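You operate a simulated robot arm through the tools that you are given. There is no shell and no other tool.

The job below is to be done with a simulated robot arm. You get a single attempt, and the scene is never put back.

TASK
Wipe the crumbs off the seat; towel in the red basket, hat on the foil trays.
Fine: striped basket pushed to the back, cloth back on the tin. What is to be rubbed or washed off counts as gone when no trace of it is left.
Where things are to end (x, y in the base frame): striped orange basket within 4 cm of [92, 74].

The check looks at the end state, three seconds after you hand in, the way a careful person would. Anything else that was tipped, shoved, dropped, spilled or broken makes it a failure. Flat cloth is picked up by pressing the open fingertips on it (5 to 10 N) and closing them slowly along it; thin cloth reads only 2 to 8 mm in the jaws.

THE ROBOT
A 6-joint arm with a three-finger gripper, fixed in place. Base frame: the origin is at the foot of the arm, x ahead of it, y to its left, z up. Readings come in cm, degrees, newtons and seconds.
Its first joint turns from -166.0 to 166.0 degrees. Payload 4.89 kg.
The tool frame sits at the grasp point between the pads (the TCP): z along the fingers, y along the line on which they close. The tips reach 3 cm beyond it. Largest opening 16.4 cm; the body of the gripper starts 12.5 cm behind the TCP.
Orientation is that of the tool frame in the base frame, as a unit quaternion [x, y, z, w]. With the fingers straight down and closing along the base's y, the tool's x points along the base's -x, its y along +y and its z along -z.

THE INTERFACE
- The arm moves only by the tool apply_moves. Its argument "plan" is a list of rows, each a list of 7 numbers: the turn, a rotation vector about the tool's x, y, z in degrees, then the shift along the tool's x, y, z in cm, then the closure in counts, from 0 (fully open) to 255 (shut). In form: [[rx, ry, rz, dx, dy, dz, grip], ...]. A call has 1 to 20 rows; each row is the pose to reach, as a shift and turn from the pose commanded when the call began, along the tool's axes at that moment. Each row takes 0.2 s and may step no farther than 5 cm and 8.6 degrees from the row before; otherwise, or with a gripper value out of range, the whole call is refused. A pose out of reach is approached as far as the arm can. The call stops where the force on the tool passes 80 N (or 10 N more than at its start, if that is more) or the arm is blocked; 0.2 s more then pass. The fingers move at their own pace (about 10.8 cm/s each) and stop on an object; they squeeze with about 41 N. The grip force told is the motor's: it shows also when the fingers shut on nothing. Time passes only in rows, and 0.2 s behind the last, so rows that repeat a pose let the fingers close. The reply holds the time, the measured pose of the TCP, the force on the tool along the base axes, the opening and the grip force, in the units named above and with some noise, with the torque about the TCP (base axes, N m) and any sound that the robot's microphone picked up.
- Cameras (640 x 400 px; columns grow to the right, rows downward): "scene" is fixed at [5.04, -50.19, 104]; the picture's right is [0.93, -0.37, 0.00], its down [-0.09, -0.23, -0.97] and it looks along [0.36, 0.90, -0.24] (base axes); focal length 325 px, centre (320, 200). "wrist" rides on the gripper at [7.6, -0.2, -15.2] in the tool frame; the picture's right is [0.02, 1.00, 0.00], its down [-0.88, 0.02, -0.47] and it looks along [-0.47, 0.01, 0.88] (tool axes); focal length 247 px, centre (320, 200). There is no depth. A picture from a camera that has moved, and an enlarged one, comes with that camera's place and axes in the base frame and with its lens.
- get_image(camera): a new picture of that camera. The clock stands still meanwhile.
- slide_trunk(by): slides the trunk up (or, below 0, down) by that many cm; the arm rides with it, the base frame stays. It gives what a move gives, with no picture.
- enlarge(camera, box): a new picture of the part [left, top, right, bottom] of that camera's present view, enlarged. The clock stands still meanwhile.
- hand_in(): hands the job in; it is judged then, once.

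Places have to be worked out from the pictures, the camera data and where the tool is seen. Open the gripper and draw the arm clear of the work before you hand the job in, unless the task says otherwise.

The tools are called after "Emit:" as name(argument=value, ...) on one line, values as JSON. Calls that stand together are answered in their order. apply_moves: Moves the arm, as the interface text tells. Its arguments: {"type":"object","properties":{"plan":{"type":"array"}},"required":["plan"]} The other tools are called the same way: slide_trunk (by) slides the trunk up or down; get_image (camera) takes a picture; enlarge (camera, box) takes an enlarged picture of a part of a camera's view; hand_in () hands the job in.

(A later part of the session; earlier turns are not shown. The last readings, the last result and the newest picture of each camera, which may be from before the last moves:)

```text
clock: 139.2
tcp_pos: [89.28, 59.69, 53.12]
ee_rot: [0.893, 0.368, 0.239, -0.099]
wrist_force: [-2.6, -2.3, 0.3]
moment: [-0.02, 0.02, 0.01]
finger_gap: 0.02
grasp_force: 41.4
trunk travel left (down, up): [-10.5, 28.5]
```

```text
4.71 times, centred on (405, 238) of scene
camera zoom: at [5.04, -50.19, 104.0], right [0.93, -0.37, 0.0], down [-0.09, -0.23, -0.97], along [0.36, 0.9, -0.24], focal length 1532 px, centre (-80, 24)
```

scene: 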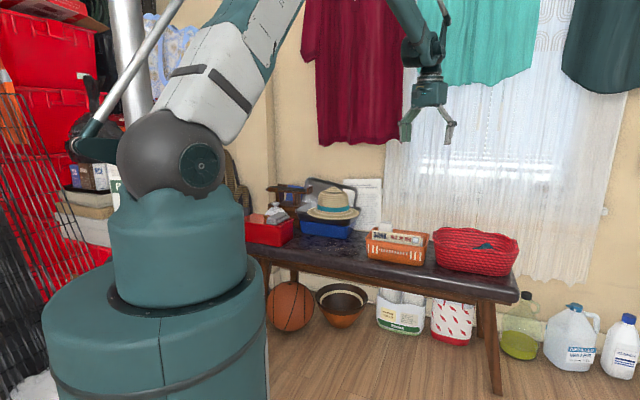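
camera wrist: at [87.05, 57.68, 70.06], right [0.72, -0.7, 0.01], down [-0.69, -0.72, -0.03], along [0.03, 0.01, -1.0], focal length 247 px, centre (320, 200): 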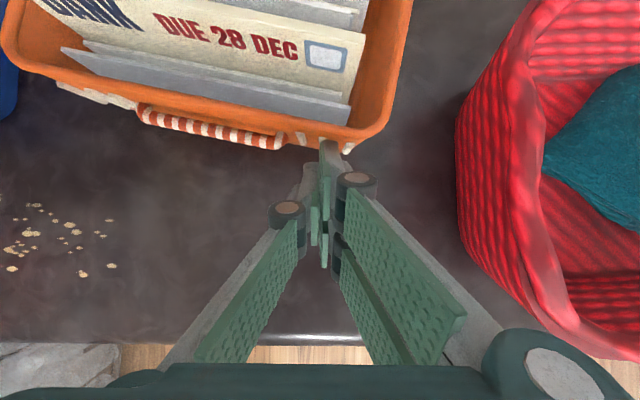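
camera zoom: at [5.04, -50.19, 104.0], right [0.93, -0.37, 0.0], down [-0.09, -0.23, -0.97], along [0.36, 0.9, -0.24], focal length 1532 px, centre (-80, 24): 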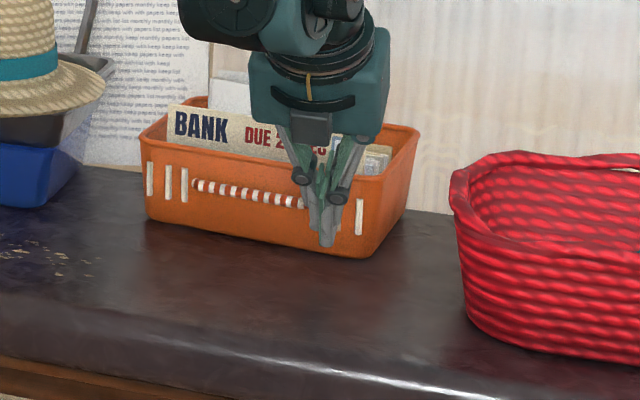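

Yaw is now about 7° clockwise. Before pushing more, I'll retreat and re-measure from above, since the basket is nearing the wall.

Emit:
apply_moves(plan=[[0, 0, 0, -0.87, 0, -0.5, 255], [0, 0, 0, -2.6, 0, -1.5, 255], [0, 0, 0, -3.5, 0, -2, 255], [0, 0, 0, -1.5, 0, -5.5, 255], [0, 0, 0, 0.5, -1, -9, 255], [0, 0, 0, 2.5, -2.5, -12.3, 255], [0, 0, 0, 4.5, -4, -15.7, 255], [0, 0, 0, 6.5, -5, -19.1, 255], [0, 0, 0, 7.5, -6, -21, 255], [0, 0, 0, 7.5, -6, -21, 255]])

Emit:
enlarge(camera="wrist", box=[180, 0, 460, 190])

Emit:
get_image(camera="wrist")

Emit:
enlarge(camera="scene", box=[340, 190, 460, 280])

```text
clock: 141.4
tcp_pos: [82.07, 61.11, 74.99]
ee_rot: [0.893, 0.368, 0.24, -0.099]
wrist_force: [-0.5, 0.3, -0.2]
moment: [0.05, 0.05, 0.01]
finger_gap: 0.0
grasp_force: 40.8
trunk travel left (down, up): [-10.5, 28.5]
```

```text
2.11 times, centred on (320, 95) of wrist
camera zoom: at [81.32, 60.56, 91.94], right [0.72, -0.7, 0.01], down [-0.69, -0.72, -0.03], along [0.03, 0.01, -1.0], focal length 520 px, centre (320, 421)
```

zoom: 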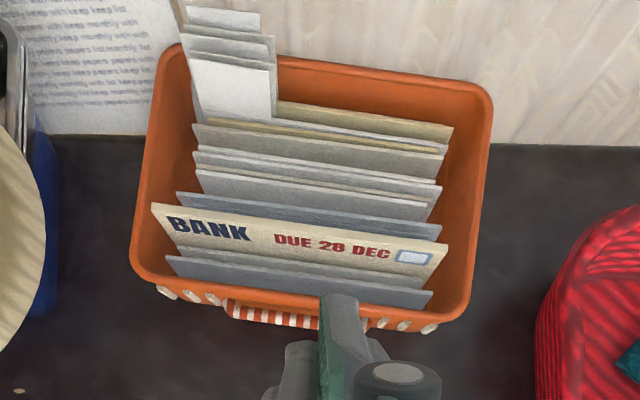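

```text
taken
camera wrist: at [81.32, 60.56, 91.94], right [0.72, -0.7, 0.01], down [-0.69, -0.72, -0.03], along [0.03, 0.01, -1.0], focal length 247 px, centre (320, 200)
```

wrist: 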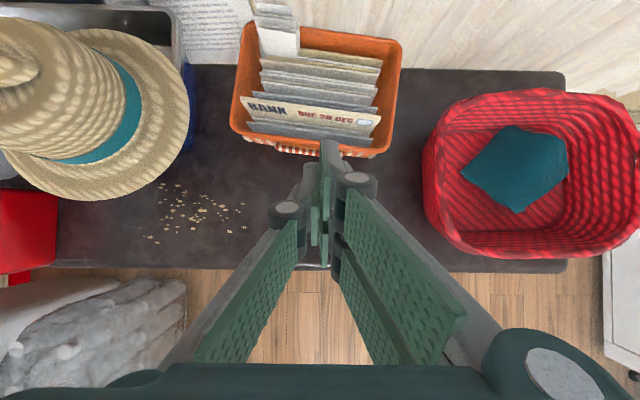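

```text
4.44 times, centred on (400, 235) of scene
camera zoom: at [5.04, -50.19, 104.0], right [0.93, -0.37, 0.0], down [-0.09, -0.23, -0.97], along [0.36, 0.9, -0.24], focal length 1446 px, centre (-36, 44)
```

zoom: 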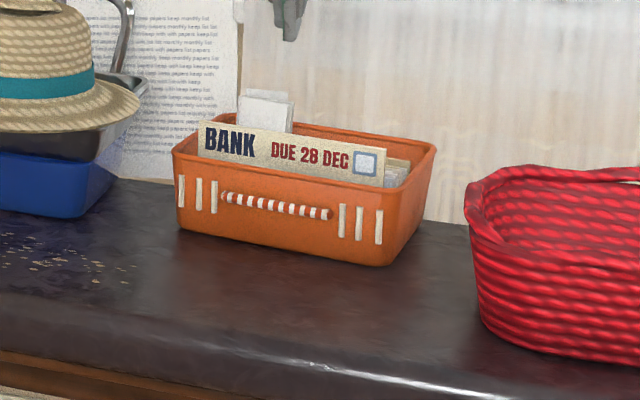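

The basket is now at about (93.6, 73.3), 1.8 cm from its target, upright and nearly square, so I'll leave it. Next comes wiping with the grey cloth: I'll return the tool to vertical and unwind the wrist.

Emit:
apply_moves(plan=[[0, 0, 0, -1.2, -1, -2.5, 255], [0, -7.5, 0, -2.4, -2, -5, 240], [0, -15, 0, -3.6, -3, -7.3, 220], [0, -22.5, 0, -4.3, -4, -8.7, 200], [0, -30, 0, -4.8, -5, -9.7, 180], [0, -30, 0, -4.8, -5, -9.7, 180]])

Emit:
apply_moves(plan=[[0, 0, -8.2, 0, 0, 0, 160], [0, 0, -16.4, 0, 0, 0, 150], [0, 0, -24.6, 0, 0, 0, 145], [0, 0, -32.8, 0, 0, 0, 145], [0, 0, -41, 0, 0, 0, 145], [0, 0, -49.2, 0, 0, 0, 145], [0, 0, -57.4, 0, 0, 0, 145], [0, 0, -65.6, 0, 0, 0, 145], [0, 0, -73.8, 0, 0, 0, 145], [0, 0, -82, 0, 0, 0, 145], [0, 0, -90.2, 0, 0, 0, 145], [0, 0, -98.4, 0, 0, 0, 145], [0, 0, -106.6, 0, 0, 0, 145], [0, 0, -114.8, 0, 0, 0, 145], [0, 0, -123, 0, 0, 0, 145], [0, 0, -131.2, 0, 0, 0, 145], [0, 0, -139.4, 0, 0, 0, 145], [0, 0, -147.6, 0, 0, 0, 145], [0, 0, -155.8, 0, 0, 0, 145], [0, 0, -164, 0, 0, 0, 145]])

Emit:
apply_moves(plan=[[0, 0, -8, 2, 0.5, 0, 145], [0, 0, -16, 4, 1, 0, 145], [0, 0, -16, 4, 1, 0, 145]])

Emit:
get_image(camera="wrist")

```text
clock: 142.8
tcp_pos: [73.22, 56.97, 80.8]
ee_rot: [0.919, 0.394, -0.002, -0.004]
wrist_force: [-0.3, -0.8, -0.1]
moment: [0.04, -0.02, 0.04]
finger_gap: 4.83
grasp_force: 0.1
out of reach, approached as far as the arm can: row 4, 5, 6
trunk travel left (down, up): [-10.5, 28.5]
```

```text
clock: 147.0
tcp_pos: [73.34, 56.9, 81.11]
ee_rot: [-0.251, 0.968, 0.0, -0.001]
wrist_force: [0.4, 0.0, -0.5]
moment: [-0.03, 0.01, 0.02]
finger_gap: 7.05
grasp_force: 0.0
trunk travel left (down, up): [-10.5, 28.5]
```

```text
clock: 147.8
tcp_pos: [69.44, 55.85, 80.94]
ee_rot: [-0.381, 0.925, -0.001, 0.001]
wrist_force: [0.0, -0.1, -1.1]
moment: [0.02, -0.01, 0.02]
finger_gap: 7.1
grasp_force: 0.0
trunk travel left (down, up): [-10.5, 28.5]
```

```text
taken
camera wrist: at [64.1, 50.39, 96.25], right [-0.72, 0.69, 0.0], down [0.61, 0.64, 0.47], along [0.33, 0.34, -0.88], focal length 247 px, centre (320, 200)
```

wrist: 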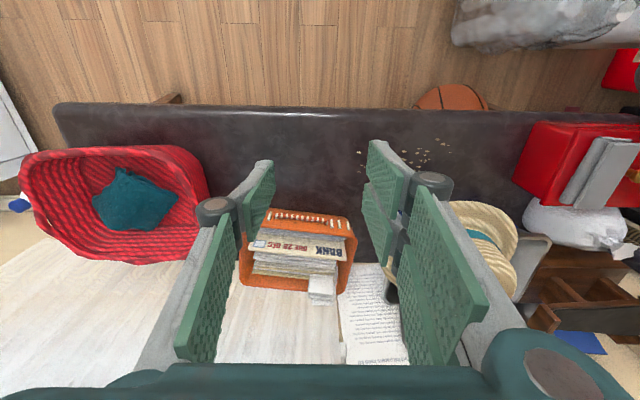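

The tool is unflipped and everything stands as left. I'll move along the front toward the tin, then lower the trunk again.

Emit:
apply_moves(plan=[[0, 0, 0, 0.3, 3.5, 0, 145], [0, 0, 0, 0.7, 8, 0, 145], [0, 0, 0, 1, 12.5, 0, 145], [0, 0, 0, 1.4, 17, 0, 145], [0, 0, 0, 1.7, 21.5, 0, 145], [0, 0, 0, 2.1, 26, 0, 145], [0, 0, 0, 2.4, 30.5, 0, 145], [0, 0, 0, 2.8, 35, 0, 145], [0, 0, 0, 3.1, 39.5, 0, 145], [0, 0, 0, 3.4, 43, 0, 145], [0, 0, 0, 3.6, 45.6, 0, 145], [0, 0, 0, 3.6, 45.6, 0, 145]])

Emit:
slide_trunk(by=-7)

Emit:
get_image(camera="wrist")

Emit:
enlarge(camera="wrist", box=[220, 110, 440, 290])

```text
clock: 150.4
tcp_pos: [34.6, 85.56, 80.89]
ee_rot: [-0.382, 0.924, 0.0, 0.0]
wrist_force: [0.0, -0.9, 0.0]
moment: [0.05, 0.08, 0.0]
finger_gap: 7.1
grasp_force: 0.1
trunk travel left (down, up): [-10.5, 28.5]
```

```text
clock: 151.4
tcp_pos: [34.57, 85.55, 73.94]
ee_rot: [-0.382, 0.924, 0.001, 0.0]
wrist_force: [0.1, 0.1, 0.5]
moment: [0.02, 0.01, 0.02]
finger_gap: 7.06
grasp_force: 0.0
trunk travel left (down, up): [-3.5, 35.5]
```

```text
taken
camera wrist: at [29.27, 80.19, 89.16], right [-0.72, 0.69, 0.0], down [0.61, 0.63, 0.47], along [0.33, 0.34, -0.88], focal length 247 px, centre (320, 200)
```

wrist: 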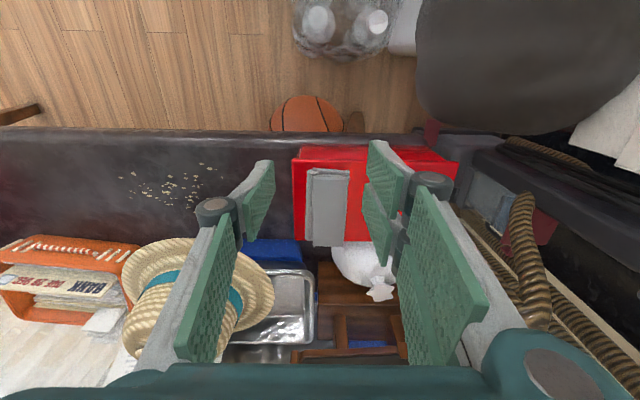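

```text
2.22 times, centred on (330, 200) of wrist
camera zoom: at [29.27, 80.19, 89.16], right [-0.72, 0.69, 0.0], down [0.61, 0.63, 0.47], along [0.33, 0.34, -0.88], focal length 549 px, centre (298, 200)
```

zoom: 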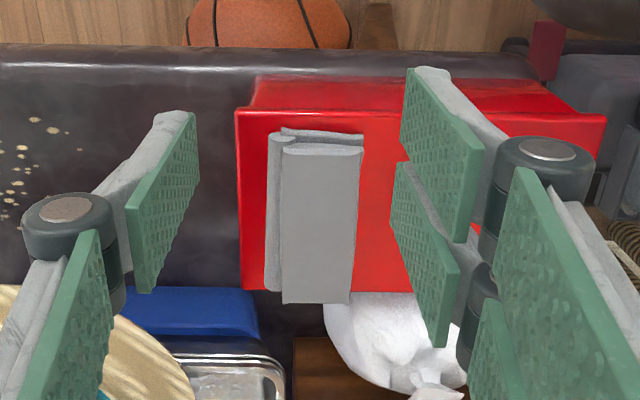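

The cloth lies along n from about 90 to 102 at t ≈ −37.4, with its top at z ≈ 58.5. I'll straddle its front part, well away from the brass knob, with a small outward tilt, and hover first.

Emit:
apply_moves(plan=[[0, -4, 0, -2, 0.5, 2.5, 140], [0, -8, 0, -4.2, 1, 5, 140], [0, -12, 0, -6.45, 1.35, 7.5, 140], [0, -12, 0, -6.45, 1.35, 7.5, 140]])

Emit:
get_image(camera="wrist")

Emit:
enlarge(camera="scene", box=[230, 180, 320, 255])

```text
clock: 152.4
tcp_pos: [37.96, 91.11, 66.38]
ee_rot: [-0.38, 0.919, 0.04, 0.098]
wrist_force: [-0.4, -0.1, 0.5]
moment: [0.04, 0.02, -0.02]
finger_gap: 7.39
grasp_force: 0.1
trunk travel left (down, up): [-3.5, 35.5]
```

```text
taken
camera wrist: at [30.6, 83.51, 79.69], right [-0.72, 0.69, 0.0], down [0.53, 0.55, 0.65], along [0.45, 0.46, -0.76], focal length 247 px, centre (320, 200)
```

wrist: 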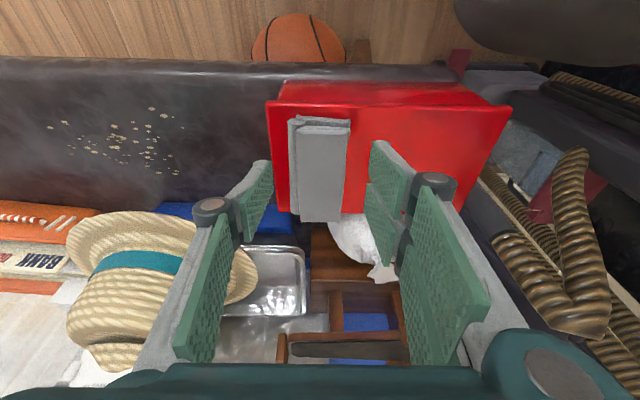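

```text
5.33 times, centred on (275, 218) of scene
camera zoom: at [5.04, -50.19, 104.0], right [0.93, -0.37, 0.0], down [-0.09, -0.23, -0.97], along [0.36, 0.9, -0.24], focal length 1736 px, centre (560, 107)
```

zoom: 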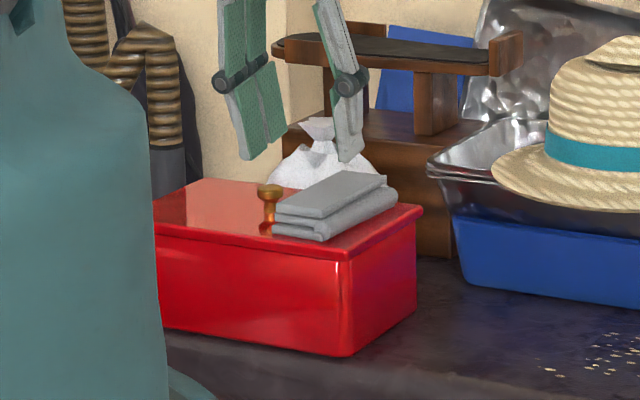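

The fingers straddle the cloth laterally and the knob is clear. I'll descend in stages.

Emit:
apply_moves(plan=[[0, 0, 0, 0.2, 0, 1, 140], [0, 0, 0, 0.42, 0, 2, 140], [0, 0, 0, 0.62, 0, 2.95, 140], [0, 0, 0, 0.83, 0, 3.9, 140], [0, 0, 0, 0.83, 0, 3.9, 140]])

Emit:
get_image(camera="wrist")

Emit:
enlarge(camera="scene", box=[240, 180, 310, 240])

```text
clock: 153.7
tcp_pos: [38.04, 91.01, 62.23]
ee_rot: [-0.38, 0.919, 0.04, 0.097]
wrist_force: [0.7, -0.4, 0.6]
moment: [0.02, -0.04, 0.03]
finger_gap: 7.36
grasp_force: 0.0
trunk travel left (down, up): [-3.5, 35.5]
```

```text
taken
camera wrist: at [30.7, 83.47, 75.64], right [-0.72, 0.69, 0.0], down [0.53, 0.55, 0.65], along [0.45, 0.46, -0.76], focal length 247 px, centre (320, 200)
```

wrist: 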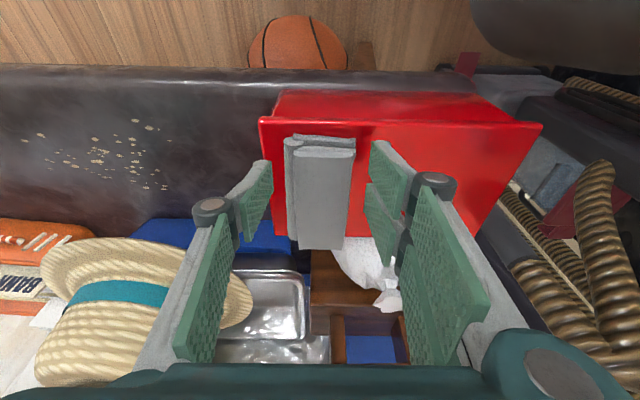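

```text
6.67 times, centred on (275, 210) of scene
camera zoom: at [5.04, -50.19, 104.0], right [0.93, -0.37, 0.0], down [-0.09, -0.23, -0.97], along [0.36, 0.9, -0.24], focal length 2170 px, centre (620, 133)
```

zoom: 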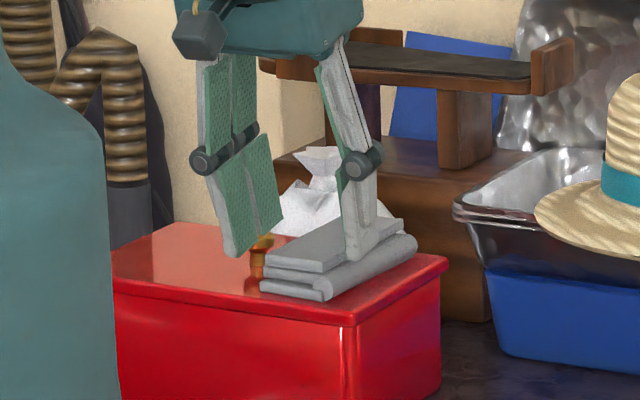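

The fingers are on both sides of the cloth at about its top level. I'll go down another 1.6 cm, watching the force.

Emit:
apply_moves(plan=[[0, 0, 0, 0.08, 0, 0.4, 140], [0, 0, 0, 0.17, 0, 0.8, 140], [0, 0, 0, 0.25, 0, 1.2, 140], [0, 0, 0, 0.25, 0, 1.2, 140]])

```text
clock: 154.7
tcp_pos: [38.13, 91.13, 61.11]
ee_rot: [-0.38, 0.919, 0.04, 0.096]
wrist_force: [0.4, -0.4, -0.2]
moment: [-0.02, 0.0, 0.02]
finger_gap: 7.39
grasp_force: 0.0
trunk travel left (down, up): [-3.5, 35.5]
```

Emit:
apply_moves(plan=[[0, 0, 0, 0.06, 0, 0.3, 140], [0, 0, 0, 0.13, 0, 0.6, 140], [0, 0, 0, 0.13, 0, 0.6, 140]])

Emit:
enlarge(camera="scene", box=[240, 180, 310, 240])

Emit:
get_image(camera="wrist")

```text
clock: 155.4
tcp_pos: [38.18, 91.21, 60.72]
ee_rot: [-0.38, 0.919, 0.04, 0.097]
wrist_force: [0.0, -1.3, -0.7]
moment: [0.03, -0.01, 0.04]
finger_gap: 7.38
grasp_force: 0.0
trunk travel left (down, up): [-3.5, 35.5]
```

```text
6.67 times, centred on (275, 210) of scene
camera zoom: at [5.04, -50.19, 104.0], right [0.93, -0.37, 0.0], down [-0.09, -0.23, -0.97], along [0.36, 0.9, -0.24], focal length 2170 px, centre (620, 133)
```

zoom: 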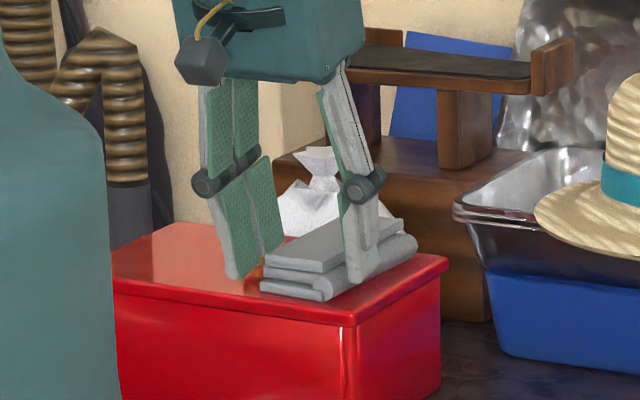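

```text
taken
camera wrist: at [30.79, 83.6, 73.99], right [-0.72, 0.69, 0.0], down [0.53, 0.55, 0.65], along [0.45, 0.46, -0.76], focal length 247 px, centre (320, 200)
```

wrist: 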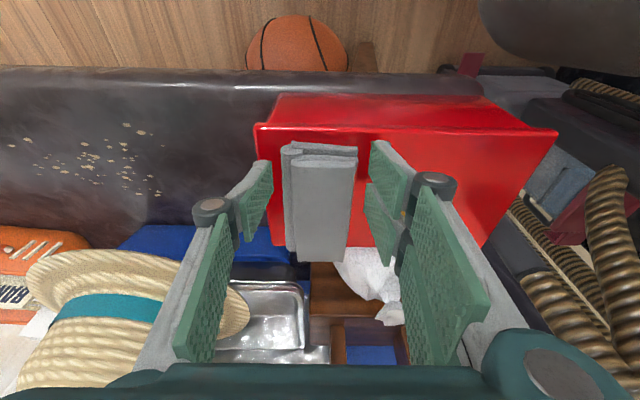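

The tips stand on either side of the cloth, a little above the lid. I'll close slowly.

Emit:
apply_moves(plan=[[0, 0, 0, 0.05, 0, 0.25, 146], [0, 0, 0, 0.05, 0, 0.25, 153], [0, 0, 0, 0.05, 0, 0.25, 160], [0, 0, 0, 0.05, 0, 0.25, 167], [0, 0, 0, 0.05, 0, 0.25, 174], [0, 0, 0, 0.05, 0, 0.25, 181], [0, 0, 0, 0.05, 0, 0.25, 188], [0, 0, 0, 0.05, 0, 0.25, 195], [0, 0, 0, 0.05, 0, 0.25, 202], [0, 0, 0, 0.05, 0, 0.25, 209], [0, 0, 0, 0.05, 0, 0.25, 216], [0, 0, 0, 0.05, 0, 0.25, 223], [0, 0, 0, 0.05, 0, 0.25, 230], [0, 0, 0, 0.05, 0, 0.25, 237], [0, 0, 0, 0.05, 0, 0.25, 244], [0, 0, 0, 0.05, 0, 0.25, 250], [0, 0, 0, 0.05, 0, 0.25, 255], [0, 0, 0, 0.05, 0, 0.25, 255]])

Emit:
get_image(camera="wrist")

Emit:
enlarge(camera="scene", box=[240, 180, 310, 240])

```text
clock: 159.2
tcp_pos: [38.25, 91.09, 60.44]
ee_rot: [-0.38, 0.919, 0.04, 0.097]
wrist_force: [0.5, -0.9, 2.3]
moment: [0.09, 0.03, -0.04]
finger_gap: 5.79
grasp_force: 41.2
trunk travel left (down, up): [-3.5, 35.5]
```

```text
taken
camera wrist: at [30.8, 83.61, 73.71], right [-0.72, 0.69, 0.0], down [0.53, 0.55, 0.65], along [0.45, 0.46, -0.76], focal length 247 px, centre (320, 200)
```

wrist: 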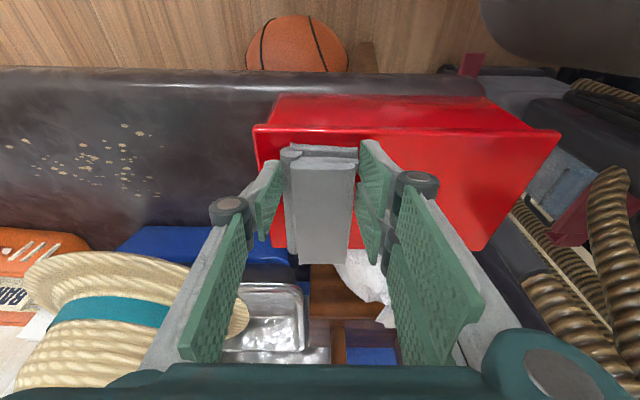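

```text
6.67 times, centred on (275, 210) of scene
camera zoom: at [5.04, -50.19, 104.0], right [0.93, -0.37, 0.0], down [-0.09, -0.23, -0.97], along [0.36, 0.9, -0.24], focal length 2170 px, centre (620, 133)
```

zoom: 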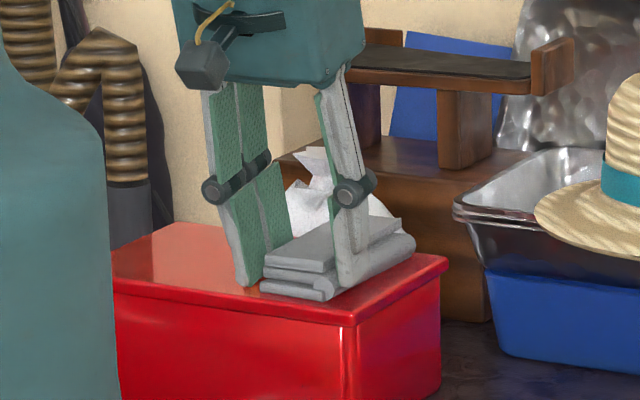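

The folded cloth is firm, with a gap of 5.8 cm at 41 N, so it behaves like a flat pad held level in the grip. I'll lift it straight up.

Emit:
apply_moves(plan=[[0, 0, 0, -0.1, 0, -0.5, 255], [0, 0, 0, -0.3, 0, -1.5, 255], [0, 0, 0, -0.6, 0, -3, 255], [0, 0, 0, -1, 0, -5, 255], [0, 0, 0, -1.5, 0, -7, 255], [0, 0, 0, -1.9, 0, -9, 255], [0, 0, 0, -1.9, 0, -9, 255]])

Emit:
get_image(camera="wrist")

Emit:
enlarge(camera="scene", box=[240, 160, 330, 240])

```text
clock: 160.8
tcp_pos: [38.09, 91.15, 69.65]
ee_rot: [-0.38, 0.919, 0.041, 0.096]
wrist_force: [1.4, 0.4, -0.6]
moment: [-0.03, 0.0, 0.02]
finger_gap: 5.81
grasp_force: 40.7
trunk travel left (down, up): [-3.5, 35.5]
```

```text
taken
camera wrist: at [30.76, 83.63, 82.92], right [-0.72, 0.69, 0.0], down [0.53, 0.55, 0.65], along [0.45, 0.46, -0.76], focal length 247 px, centre (320, 200)
```

wrist: 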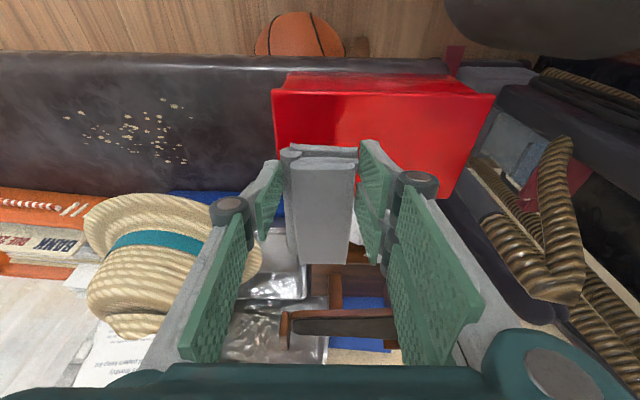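

```text
5.00 times, centred on (285, 200) of scene
camera zoom: at [5.04, -50.19, 104.0], right [0.93, -0.37, 0.0], down [-0.09, -0.23, -0.97], along [0.36, 0.9, -0.24], focal length 1627 px, centre (495, 200)
```

zoom: 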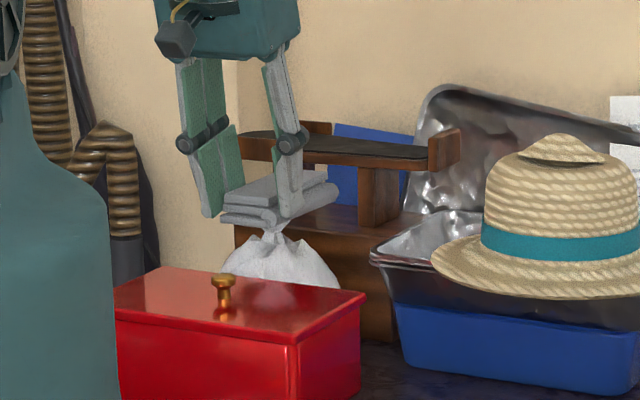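

The cloth lifted cleanly as a level pad, about 12 × 6 cm with its underside 4.2 cm below the TCP. I'll carry it along the front to the right end of the crumbs, keeping it high and clear of the hat.

Emit:
apply_moves(plan=[[0, 0, 0, 1.2, -1.5, -0.3, 255], [0, 0, 0, 2.35, -4.5, -0.5, 255], [0, 0, 0, 2.35, -8.8, -0.5, 255], [0, 0, 0, 2.35, -13.1, -0.5, 255], [0, 0, 0, 2.35, -17.4, -0.5, 255], [0, 0, 0, 2.35, -21.7, -0.5, 255], [0, 0, 0, 2.35, -26, -0.5, 255], [0, 0, 0, 2.35, -30.3, -0.5, 255], [0, 0, 0, 2.35, -34.6, -0.5, 255], [0, 0, 0, 2.35, -38.5, -0.5, 255], [0, 0, 0, 2.35, -41, -0.5, 255], [0, 0, 0, 2.35, -42, -0.5, 255], [0, 0, 0, 2.35, -42, -0.5, 255]])

Emit:
get_image(camera="wrist")

Emit:
enlarge(camera="wrist", box=[300, 60, 560, 260])

```text
clock: 163.7
tcp_pos: [66.03, 59.6, 69.47]
ee_rot: [-0.379, 0.919, 0.04, 0.097]
wrist_force: [-0.3, 1.0, -0.9]
moment: [-0.04, -0.02, -0.01]
finger_gap: 5.8
grasp_force: 41.3
trunk travel left (down, up): [-3.5, 35.5]
```

```text
taken
camera wrist: at [58.71, 52.11, 82.77], right [-0.72, 0.69, 0.0], down [0.53, 0.55, 0.65], along [0.45, 0.46, -0.76], focal length 247 px, centre (320, 200)
```

wrist: 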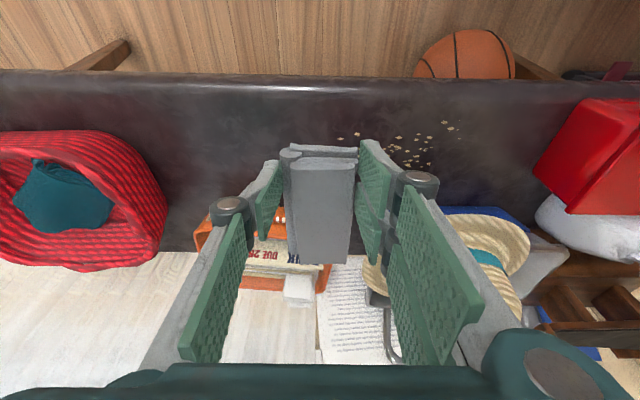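

```text
2.00 times, centred on (430, 160) of wrist
camera zoom: at [58.71, 52.11, 82.77], right [-0.72, 0.69, 0.0], down [0.53, 0.55, 0.65], along [0.45, 0.46, -0.76], focal length 494 px, centre (100, 280)
```

zoom: 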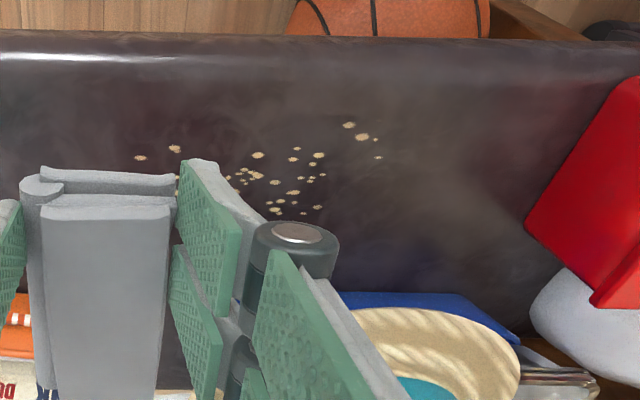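

The crumbs span t −18 to +1.5 and n 93 to 104.5. I'll bring the pad forward to n ≈ 94 and down to just above the seat at the right end of the patch.

Emit:
apply_moves(plan=[[0, 0, 0, -0.5, -0.2, 3.6, 255], [0, 0, 0, -0.9, -0.4, 7.2, 255], [0, 0, 0, -1.3, -0.5, 10.8, 255], [0, 0, 0, -1.6, -0.5, 14.3, 255], [0, 0, 0, -1.85, -0.5, 17.8, 255], [0, 0, 0, -1.85, -0.5, 17.8, 255]])

Emit:
enlarge(camera="scene", box=[290, 190, 420, 280])

Emit:
get_image(camera="wrist")

```text
clock: 165.1
tcp_pos: [70.22, 63.19, 52.44]
ee_rot: [-0.38, 0.919, 0.04, 0.097]
wrist_force: [-0.7, -1.2, -1.1]
moment: [-0.01, -0.02, -0.01]
finger_gap: 5.8
grasp_force: 41.5
trunk travel left (down, up): [-3.5, 35.5]
```

```text
4.44 times, centred on (355, 235) of scene
camera zoom: at [5.04, -50.19, 104.0], right [0.93, -0.37, 0.0], down [-0.09, -0.23, -0.97], along [0.36, 0.9, -0.24], focal length 1446 px, centre (164, 44)
```

zoom: 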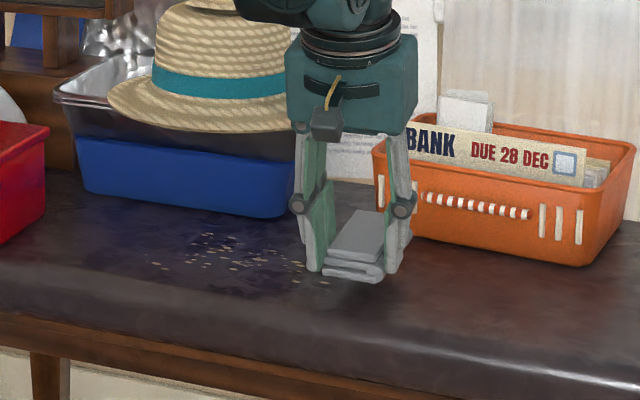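

```text
taken
camera wrist: at [62.83, 55.7, 65.75], right [-0.72, 0.69, 0.0], down [0.53, 0.55, 0.65], along [0.45, 0.46, -0.76], focal length 247 px, centre (320, 200)
```

wrist: 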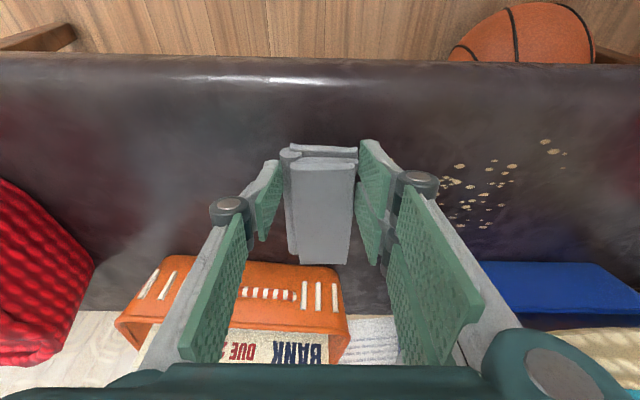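

The pad hovers about 2 cm above the seat. I'll lower it in small steps until I feel contact.

Emit:
apply_moves(plan=[[0, 0, 0, 0.1, 0, 0.5, 255], [0, 0, 0, 0.21, 0, 1, 255], [0, 0, 0, 0.29, 0, 1.4, 255], [0, 0, 0, 0.29, 0, 1.4, 255]])

Emit:
apply_moves(plan=[[0, 0, 0, 0.04, 0, 0.2, 255], [0, 0, 0, 0.08, 0, 0.4, 255], [0, 0, 0, 0.08, 0, 0.4, 255]])

```text
clock: 166.1
tcp_pos: [70.38, 63.32, 51.07]
ee_rot: [-0.38, 0.919, 0.04, 0.096]
wrist_force: [0.3, 0.2, -0.6]
moment: [-0.01, -0.01, 0.0]
finger_gap: 5.79
grasp_force: 40.7
trunk travel left (down, up): [-3.5, 35.5]
```

```text
clock: 166.8
tcp_pos: [70.33, 63.22, 50.51]
ee_rot: [-0.38, 0.919, 0.04, 0.097]
wrist_force: [-0.2, 0.0, 0.0]
moment: [-0.01, 0.05, 0.0]
finger_gap: 5.8
grasp_force: 41.2
trunk travel left (down, up): [-3.5, 35.5]
```

Emit:
apply_moves(plan=[[0, 0, 0, 0.03, 0, 0.15, 255], [0, 0, 0, 0.06, 0, 0.3, 255], [0, 0, 0, 0.06, 0, 0.3, 255]])

Emit:
enlarge(camera="scene", box=[320, 215, 400, 265])

```text
clock: 167.7
tcp_pos: [70.51, 63.18, 50.39]
ee_rot: [-0.38, 0.919, 0.04, 0.097]
wrist_force: [1.3, -0.5, -0.2]
moment: [-0.01, -0.02, -0.01]
finger_gap: 5.81
grasp_force: 41.7
trunk travel left (down, up): [-3.5, 35.5]
```

```text
8.00 times, centred on (360, 240) of scene
camera zoom: at [5.04, -50.19, 104.0], right [0.93, -0.37, 0.0], down [-0.09, -0.23, -0.97], along [0.36, 0.9, -0.24], focal length 2604 px, centre (0, -120)
```

zoom: 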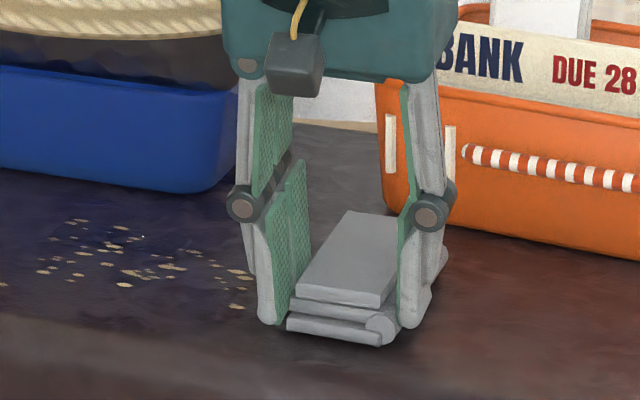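

Emit:
apply_moves(plan=[[0, 0, 0, 0.03, 0, 0.15, 255], [0, 0, 0, 0.06, 0, 0.3, 255], [0, 0, 0, 0.06, 0, 0.3, 255]])

```text
clock: 168.4
tcp_pos: [70.27, 63.28, 50.02]
ee_rot: [-0.38, 0.919, 0.041, 0.097]
wrist_force: [1.8, 2.5, 10.3]
moment: [0.52, -0.07, -0.13]
finger_gap: 5.82
grasp_force: 41.0
trunk travel left (down, up): [-3.5, 35.5]
```

Contact at 10 N with the seat at z ≈ 45.8; the moment shows the pad touching on its −t edge. I'll level the pad with a small roll and re-read.

Emit:
apply_moves(plan=[[-0.75, 0, 0.16, 0, 0, 0, 255], [-1.5, 0, 0.32, 0, 0, 0, 255], [-1.5, 0, 0.32, 0, 0, 0, 255]])

```text
clock: 169.2
tcp_pos: [70.38, 63.08, 50.16]
ee_rot: [-0.378, 0.92, 0.052, 0.092]
wrist_force: [8.1, -1.1, 22.7]
moment: [-0.32, -1.04, 0.03]
finger_gap: 5.78
grasp_force: 41.0
trunk travel left (down, up): [-3.5, 35.5]
```

Slightly over-rotated: the contact moved to the other edge. I'll roll back about 0.9° and raise a touch.

Emit:
apply_moves(plan=[[0.45, 0, -0.1, -0.01, 0, -0.05, 255], [0.9, 0, -0.19, -0.02, 0, -0.08, 255], [0.9, 0, -0.19, -0.02, 0, -0.08, 255]])

```text
clock: 170.1
tcp_pos: [70.26, 63.19, 50.12]
ee_rot: [-0.379, 0.919, 0.045, 0.095]
wrist_force: [-4.0, -1.1, 7.5]
moment: [-0.24, 0.0, -0.13]
finger_gap: 5.81
grasp_force: 40.4
trunk travel left (down, up): [-3.5, 35.5]
```

About 7.5 N and nearly level. I'll sweep left along the seat at 1 cm per row for 13 cm, then check.

Emit:
apply_moves(plan=[[0, 0, 0, 0, 1, 0, 255], [0, 0, 0, 0, 2, 0, 255], [0, 0, 0, 0, 3, 0, 255], [0, 0, 0, 0, 4, 0, 255], [0, 0, 0, 0, 5, 0, 255], [0, 0, 0, 0, 6, 0, 255], [0, 0, 0, 0, 7, 0, 255], [0, 0, 0, 0, 8, 0, 255], [0, 0, 0, 0, 9, 0, 255], [0, 0, 0, 0, 10, 0, 255], [0, 0, 0, 0, 11, 0, 255], [0, 0, 0, 0, 12, 0, 255], [0, 0, 0, 0, 13, 0, 255]])

Emit:
get_image(camera="wrist")

Emit:
enlarge(camera="scene", box=[290, 200, 400, 270])

```text
clock: 172.8
tcp_pos: [61.22, 72.36, 50.26]
ee_rot: [-0.378, 0.92, 0.044, 0.095]
wrist_force: [1.1, -0.1, 0.4]
moment: [0.02, 0.03, -0.01]
finger_gap: 5.81
grasp_force: 40.9
trunk travel left (down, up): [-3.5, 35.5]
```

```text
taken
camera wrist: at [53.92, 64.7, 63.54], right [-0.72, 0.69, 0.01], down [0.53, 0.55, 0.65], along [0.44, 0.47, -0.76], focal length 247 px, centre (320, 200)
```

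wrist: 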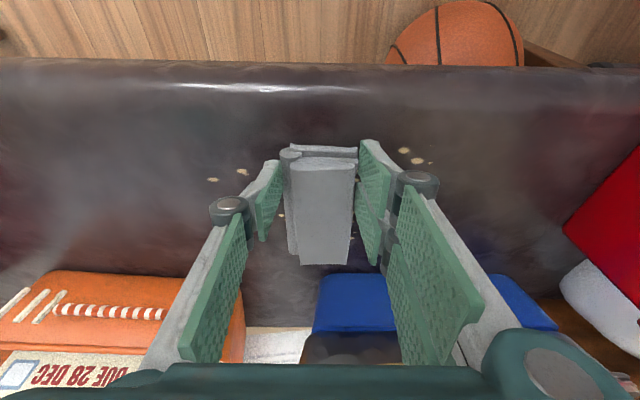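

```text
5.71 times, centred on (345, 235) of scene
camera zoom: at [5.04, -50.19, 104.0], right [0.93, -0.37, 0.0], down [-0.09, -0.23, -0.97], along [0.36, 0.9, -0.24], focal length 1860 px, centre (177, 0)
```

zoom: 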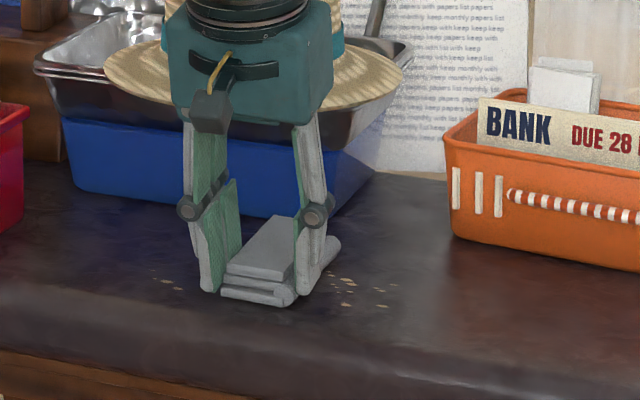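

Most crumbs under the pad's path are gone; contact became light at the end. I'll press down slightly to restore about 8 N.

Emit:
apply_moves(plan=[[0, 0, 0, 0.02, 0, 0.1, 255], [0, 0, 0, 0.04, 0, 0.2, 255], [0, 0, 0, 0.04, 0, 0.2, 255]])

```text
clock: 173.7
tcp_pos: [61.24, 72.31, 50.08]
ee_rot: [-0.379, 0.919, 0.046, 0.096]
wrist_force: [1.0, 0.6, 17.4]
moment: [-0.16, -0.28, 0.02]
finger_gap: 5.8
grasp_force: 41.0
trunk travel left (down, up): [-3.5, 35.5]
```

Emit:
apply_moves(plan=[[0, 0, 0, -0.01, 0.5, -0.05, 255], [0, 0, 0, -0.01, 1.5, -0.05, 255], [0, 0, 0, -0.01, 2.5, -0.05, 255], [0, 0, 0, -0.01, 3.5, -0.05, 255], [0, 0, 0, -0.01, 4.5, -0.05, 255], [0, 0, 0, -0.01, 5.5, -0.05, 255], [0, 0, 0, -0.01, 6.5, -0.05, 255], [0, 0, 0, -0.01, 7.5, -0.05, 255], [0, 0, 0, -0.01, 8.5, -0.05, 255], [0, 0, 0, -0.01, 9.5, -0.05, 255], [0, 0, 0, -0.01, 10.5, -0.05, 255], [0, 0, 0, -0.01, 11.5, -0.05, 255], [0, 0, 0, -0.01, 12.5, -0.05, 255]])

Emit:
get_image(camera="wrist")

Emit:
enlarge(camera="scene", box=[280, 200, 400, 275])

```text
clock: 176.4
tcp_pos: [52.37, 81.27, 50.12]
ee_rot: [-0.379, 0.919, 0.045, 0.095]
wrist_force: [0.8, -0.3, -0.2]
moment: [-0.04, 0.06, 0.01]
finger_gap: 5.8
grasp_force: 41.2
trunk travel left (down, up): [-3.5, 35.5]
```

```text
taken
camera wrist: at [45.09, 73.69, 63.57], right [-0.72, 0.69, 0.01], down [0.53, 0.55, 0.65], along [0.44, 0.47, -0.76], focal length 247 px, centre (320, 200)
```

wrist: 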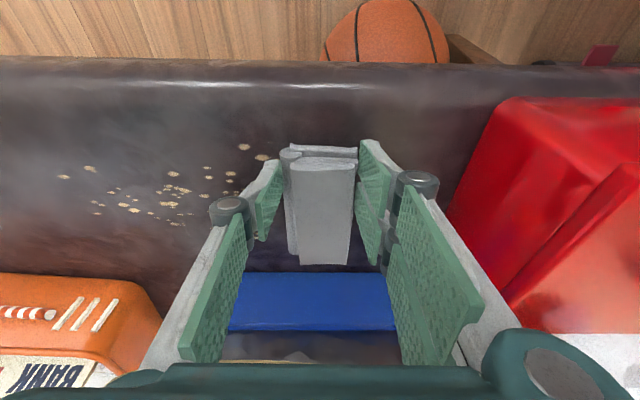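

```text
5.33 times, centred on (340, 238) of scene
camera zoom: at [5.04, -50.19, 104.0], right [0.93, -0.37, 0.0], down [-0.09, -0.23, -0.97], along [0.36, 0.9, -0.24], focal length 1736 px, centre (213, 0)
```

zoom: 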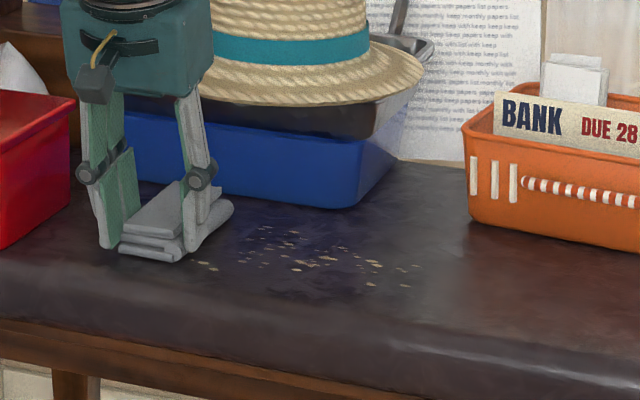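

The crumbs are still mostly there, since contact had faded along the sweep. The seat falls slightly toward the left, so I'll re-press here, then sweep back compensating for the slope.

Emit:
apply_moves(plan=[[0, 0, 0, 0.02, 0, 0.1, 255], [0, 0, 0, 0.03, 0, 0.15, 255], [0, 0, 0, 0.03, 0, 0.15, 255]])

```text
clock: 177.2
tcp_pos: [52.38, 81.19, 50.13]
ee_rot: [-0.379, 0.92, 0.044, 0.095]
wrist_force: [1.5, 0.2, 4.5]
moment: [-0.02, -0.19, 0.04]
finger_gap: 5.8
grasp_force: 41.5
trunk travel left (down, up): [-3.5, 35.5]
```

Emit:
apply_moves(plan=[[0, 0, 0, 0.02, 0, 0.1, 255], [0, 0, 0, 0.02, -1, 0.1, 255], [0, 0, 0, 0.02, -2, 0.09, 255], [0, 0, 0, 0.02, -3, 0.08, 255], [0, 0, 0, 0.02, -4, 0.07, 255], [0, 0, 0, 0.01, -5, 0.06, 255], [0, 0, 0, 0.01, -6, 0.05, 255]])

Emit:
enlarge(camera="scene", box=[280, 200, 400, 275])

```text
clock: 178.8
tcp_pos: [56.59, 76.95, 50.06]
ee_rot: [-0.378, 0.92, 0.045, 0.095]
wrist_force: [-4.3, 3.7, 18.3]
moment: [0.24, 0.04, 0.06]
finger_gap: 5.81
grasp_force: 41.1
trunk travel left (down, up): [-3.5, 35.5]
```

```text
5.33 times, centred on (340, 238) of scene
camera zoom: at [5.04, -50.19, 104.0], right [0.93, -0.37, 0.0], down [-0.09, -0.23, -0.97], along [0.36, 0.9, -0.24], focal length 1736 px, centre (213, 0)
```

zoom: 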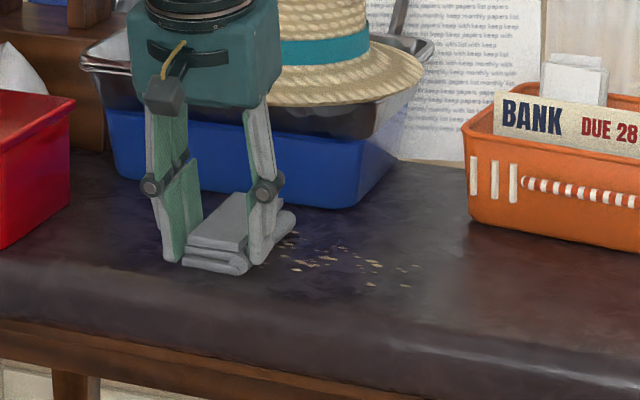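

Contact is now about 18 N. I'll continue sweeping right with that pressure.

Emit:
apply_moves(plan=[[0, 0, 0, 0, -1, -0.02, 255], [0, 0, 0, 0, -2, -0.03, 255], [0, 0, 0, -0.01, -3, -0.04, 255], [0, 0, 0, -0.01, -4, -0.05, 255], [0, 0, 0, -0.01, -5, -0.06, 255], [0, 0, 0, -0.01, -6, -0.07, 255], [0, 0, 0, -0.02, -7, -0.08, 255], [0, 0, 0, -0.02, -8, -0.09, 255], [0, 0, 0, -0.02, -9, -0.1, 255], [0, 0, 0, -0.02, -10, -0.11, 255]])

Emit:
get_image(camera="wrist")

Emit:
enlarge(camera="scene", box=[280, 200, 400, 275])

```text
clock: 181.1
tcp_pos: [63.57, 69.93, 50.03]
ee_rot: [-0.38, 0.919, 0.046, 0.095]
wrist_force: [-7.2, 7.6, 21.4]
moment: [0.31, 0.09, 0.1]
finger_gap: 5.8
grasp_force: 40.7
trunk travel left (down, up): [-3.5, 35.5]
```

```text
taken
camera wrist: at [56.22, 62.29, 63.37], right [-0.72, 0.69, 0.01], down [0.53, 0.55, 0.65], along [0.45, 0.47, -0.76], focal length 247 px, centre (320, 200)
```

wrist: 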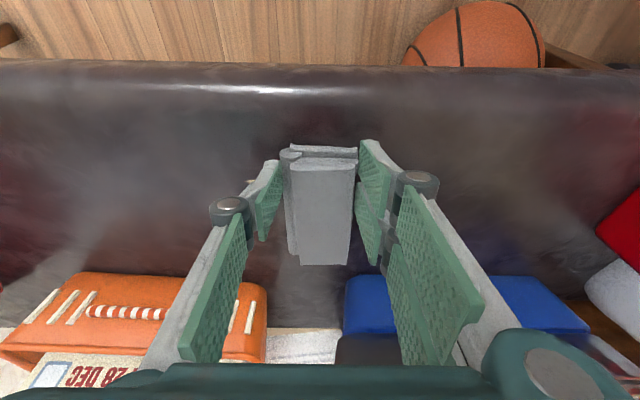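

```text
5.33 times, centred on (340, 238) of scene
camera zoom: at [5.04, -50.19, 104.0], right [0.93, -0.37, 0.0], down [-0.09, -0.23, -0.97], along [0.36, 0.9, -0.24], focal length 1736 px, centre (213, 0)
```

zoom: 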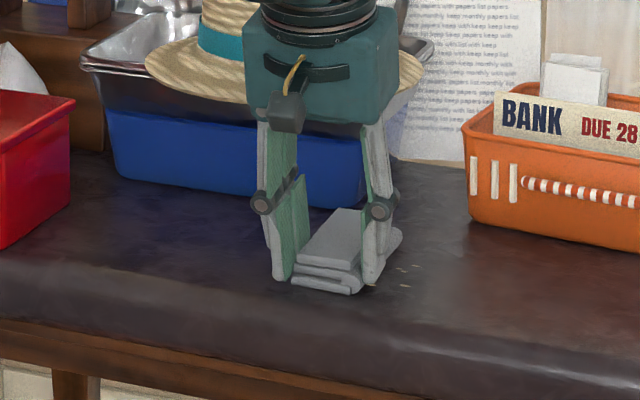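

With real pressure the crumbs vanish: the area behind the pad is clean. I'll continue right past the end of the patch.

Emit:
apply_moves(plan=[[0, 0, 0, 0, -1, -0.02, 255], [0, 0, 0, 0, -2, -0.03, 255], [0, 0, 0, -0.01, -3, -0.04, 255], [0, 0, 0, -0.01, -4, -0.05, 255], [0, 0, 0, -0.01, -5, -0.06, 255], [0, 0, 0, -0.01, -6, -0.07, 255], [0, 0, 0, -0.02, -7, -0.08, 255], [0, 0, 0, -0.02, -8, -0.09, 255], [0, 0, 0, -0.02, -9, -0.1, 255]])

Emit:
get_image(camera="wrist")

Emit:
enlarge(camera="scene", box=[280, 205, 400, 275])

Emit:
enlarge(camera="wrist", box=[200, 60, 520, 280])

```text
clock: 183.1
tcp_pos: [69.98, 63.57, 49.96]
ee_rot: [-0.379, 0.919, 0.046, 0.095]
wrist_force: [-4.1, 5.7, 21.0]
moment: [0.32, 0.07, 0.1]
finger_gap: 5.82
grasp_force: 40.5
trunk travel left (down, up): [-3.5, 35.5]
```

```text
taken
camera wrist: at [62.69, 55.84, 63.36], right [-0.72, 0.69, 0.01], down [0.53, 0.55, 0.65], along [0.45, 0.47, -0.76], focal length 247 px, centre (320, 200)
```

wrist: 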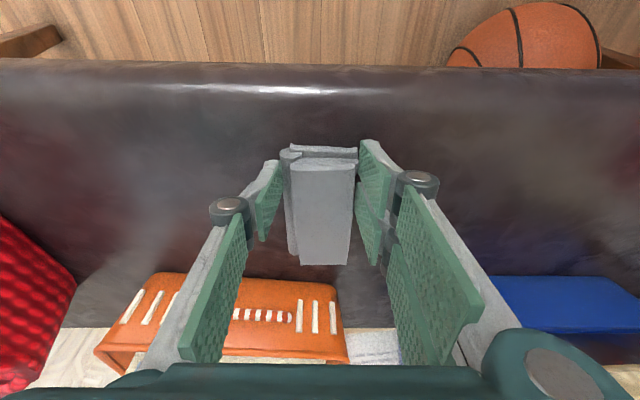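

```text
5.33 times, centred on (340, 240) of scene
camera zoom: at [5.04, -50.19, 104.0], right [0.93, -0.37, 0.0], down [-0.09, -0.23, -0.97], along [0.36, 0.9, -0.24], focal length 1736 px, centre (213, -13)
```

zoom: 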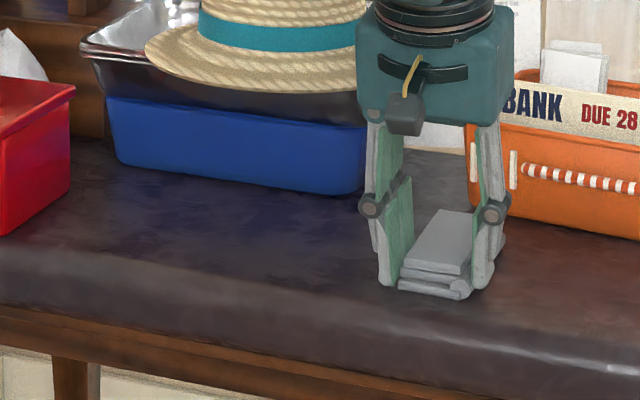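

```text
1.82 times, centred on (360, 170) of wrist
camera zoom: at [62.69, 55.84, 63.36], right [-0.72, 0.69, 0.01], down [0.53, 0.55, 0.65], along [0.45, 0.47, -0.76], focal length 449 px, centre (247, 254)
```

zoom: 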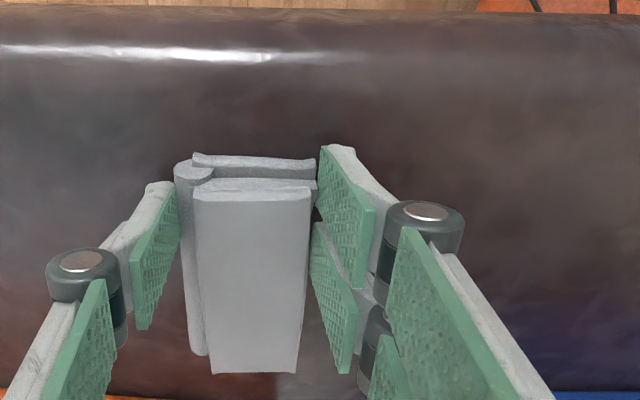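

All visible crumbs are gone. I'll lift the pad and inspect the seat from above, including under the hat's brim.

Emit:
apply_moves(plan=[[0, 0, 0, -0.2, 0, -1, 255], [0, 0, 0, -0.8, 0, -4, 255], [0, 0, 0, -1, 1, -8, 255], [0, 0, 0, -0.5, 3, -12, 255], [0, 0, 0, 1, 5, -15.5, 255], [0, 0, 0, 3, 7, -18.5, 255], [0, 0, 0, 4, 9, -20, 255], [0, 0, 0, 4, 9, -20, 255]])

Emit:
get_image(camera="wrist")

Emit:
enlarge(camera="wrist", box=[200, 60, 520, 260])

Emit:
enlarge(camera="scene", box=[270, 215, 400, 280])

```text
clock: 184.8
tcp_pos: [57.93, 64.05, 68.9]
ee_rot: [-0.378, 0.92, 0.044, 0.094]
wrist_force: [0.4, 0.2, -0.1]
moment: [0.0, 0.08, -0.01]
finger_gap: 5.79
grasp_force: 40.9
trunk travel left (down, up): [-3.5, 35.5]
```

```text
taken
camera wrist: at [50.64, 56.46, 82.23], right [-0.72, 0.69, 0.01], down [0.53, 0.55, 0.65], along [0.44, 0.47, -0.76], focal length 247 px, centre (320, 200)
```

wrist: 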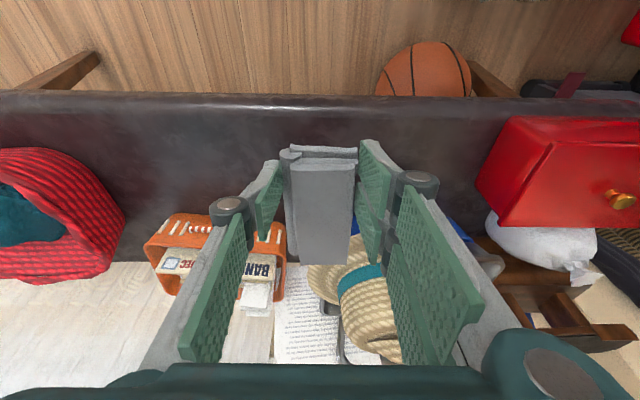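

```text
2.00 times, centred on (360, 160) of wrist
camera zoom: at [50.64, 56.46, 82.23], right [-0.72, 0.69, 0.01], down [0.53, 0.55, 0.65], along [0.44, 0.47, -0.76], focal length 494 px, centre (240, 280)
```

zoom: 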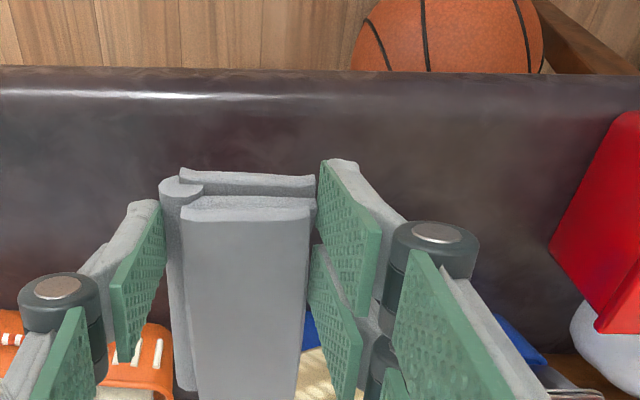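

```text
4.92 times, centred on (335, 248) of scene
camera zoom: at [5.04, -50.19, 104.0], right [0.93, -0.37, 0.0], down [-0.09, -0.23, -0.97], along [0.36, 0.9, -0.24], focal length 1602 px, centre (246, -34)
```

zoom: 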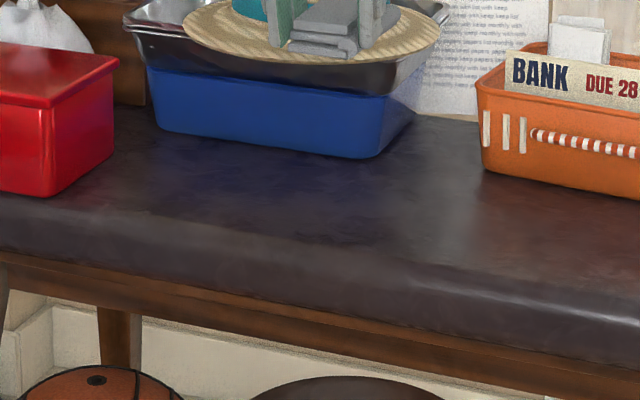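

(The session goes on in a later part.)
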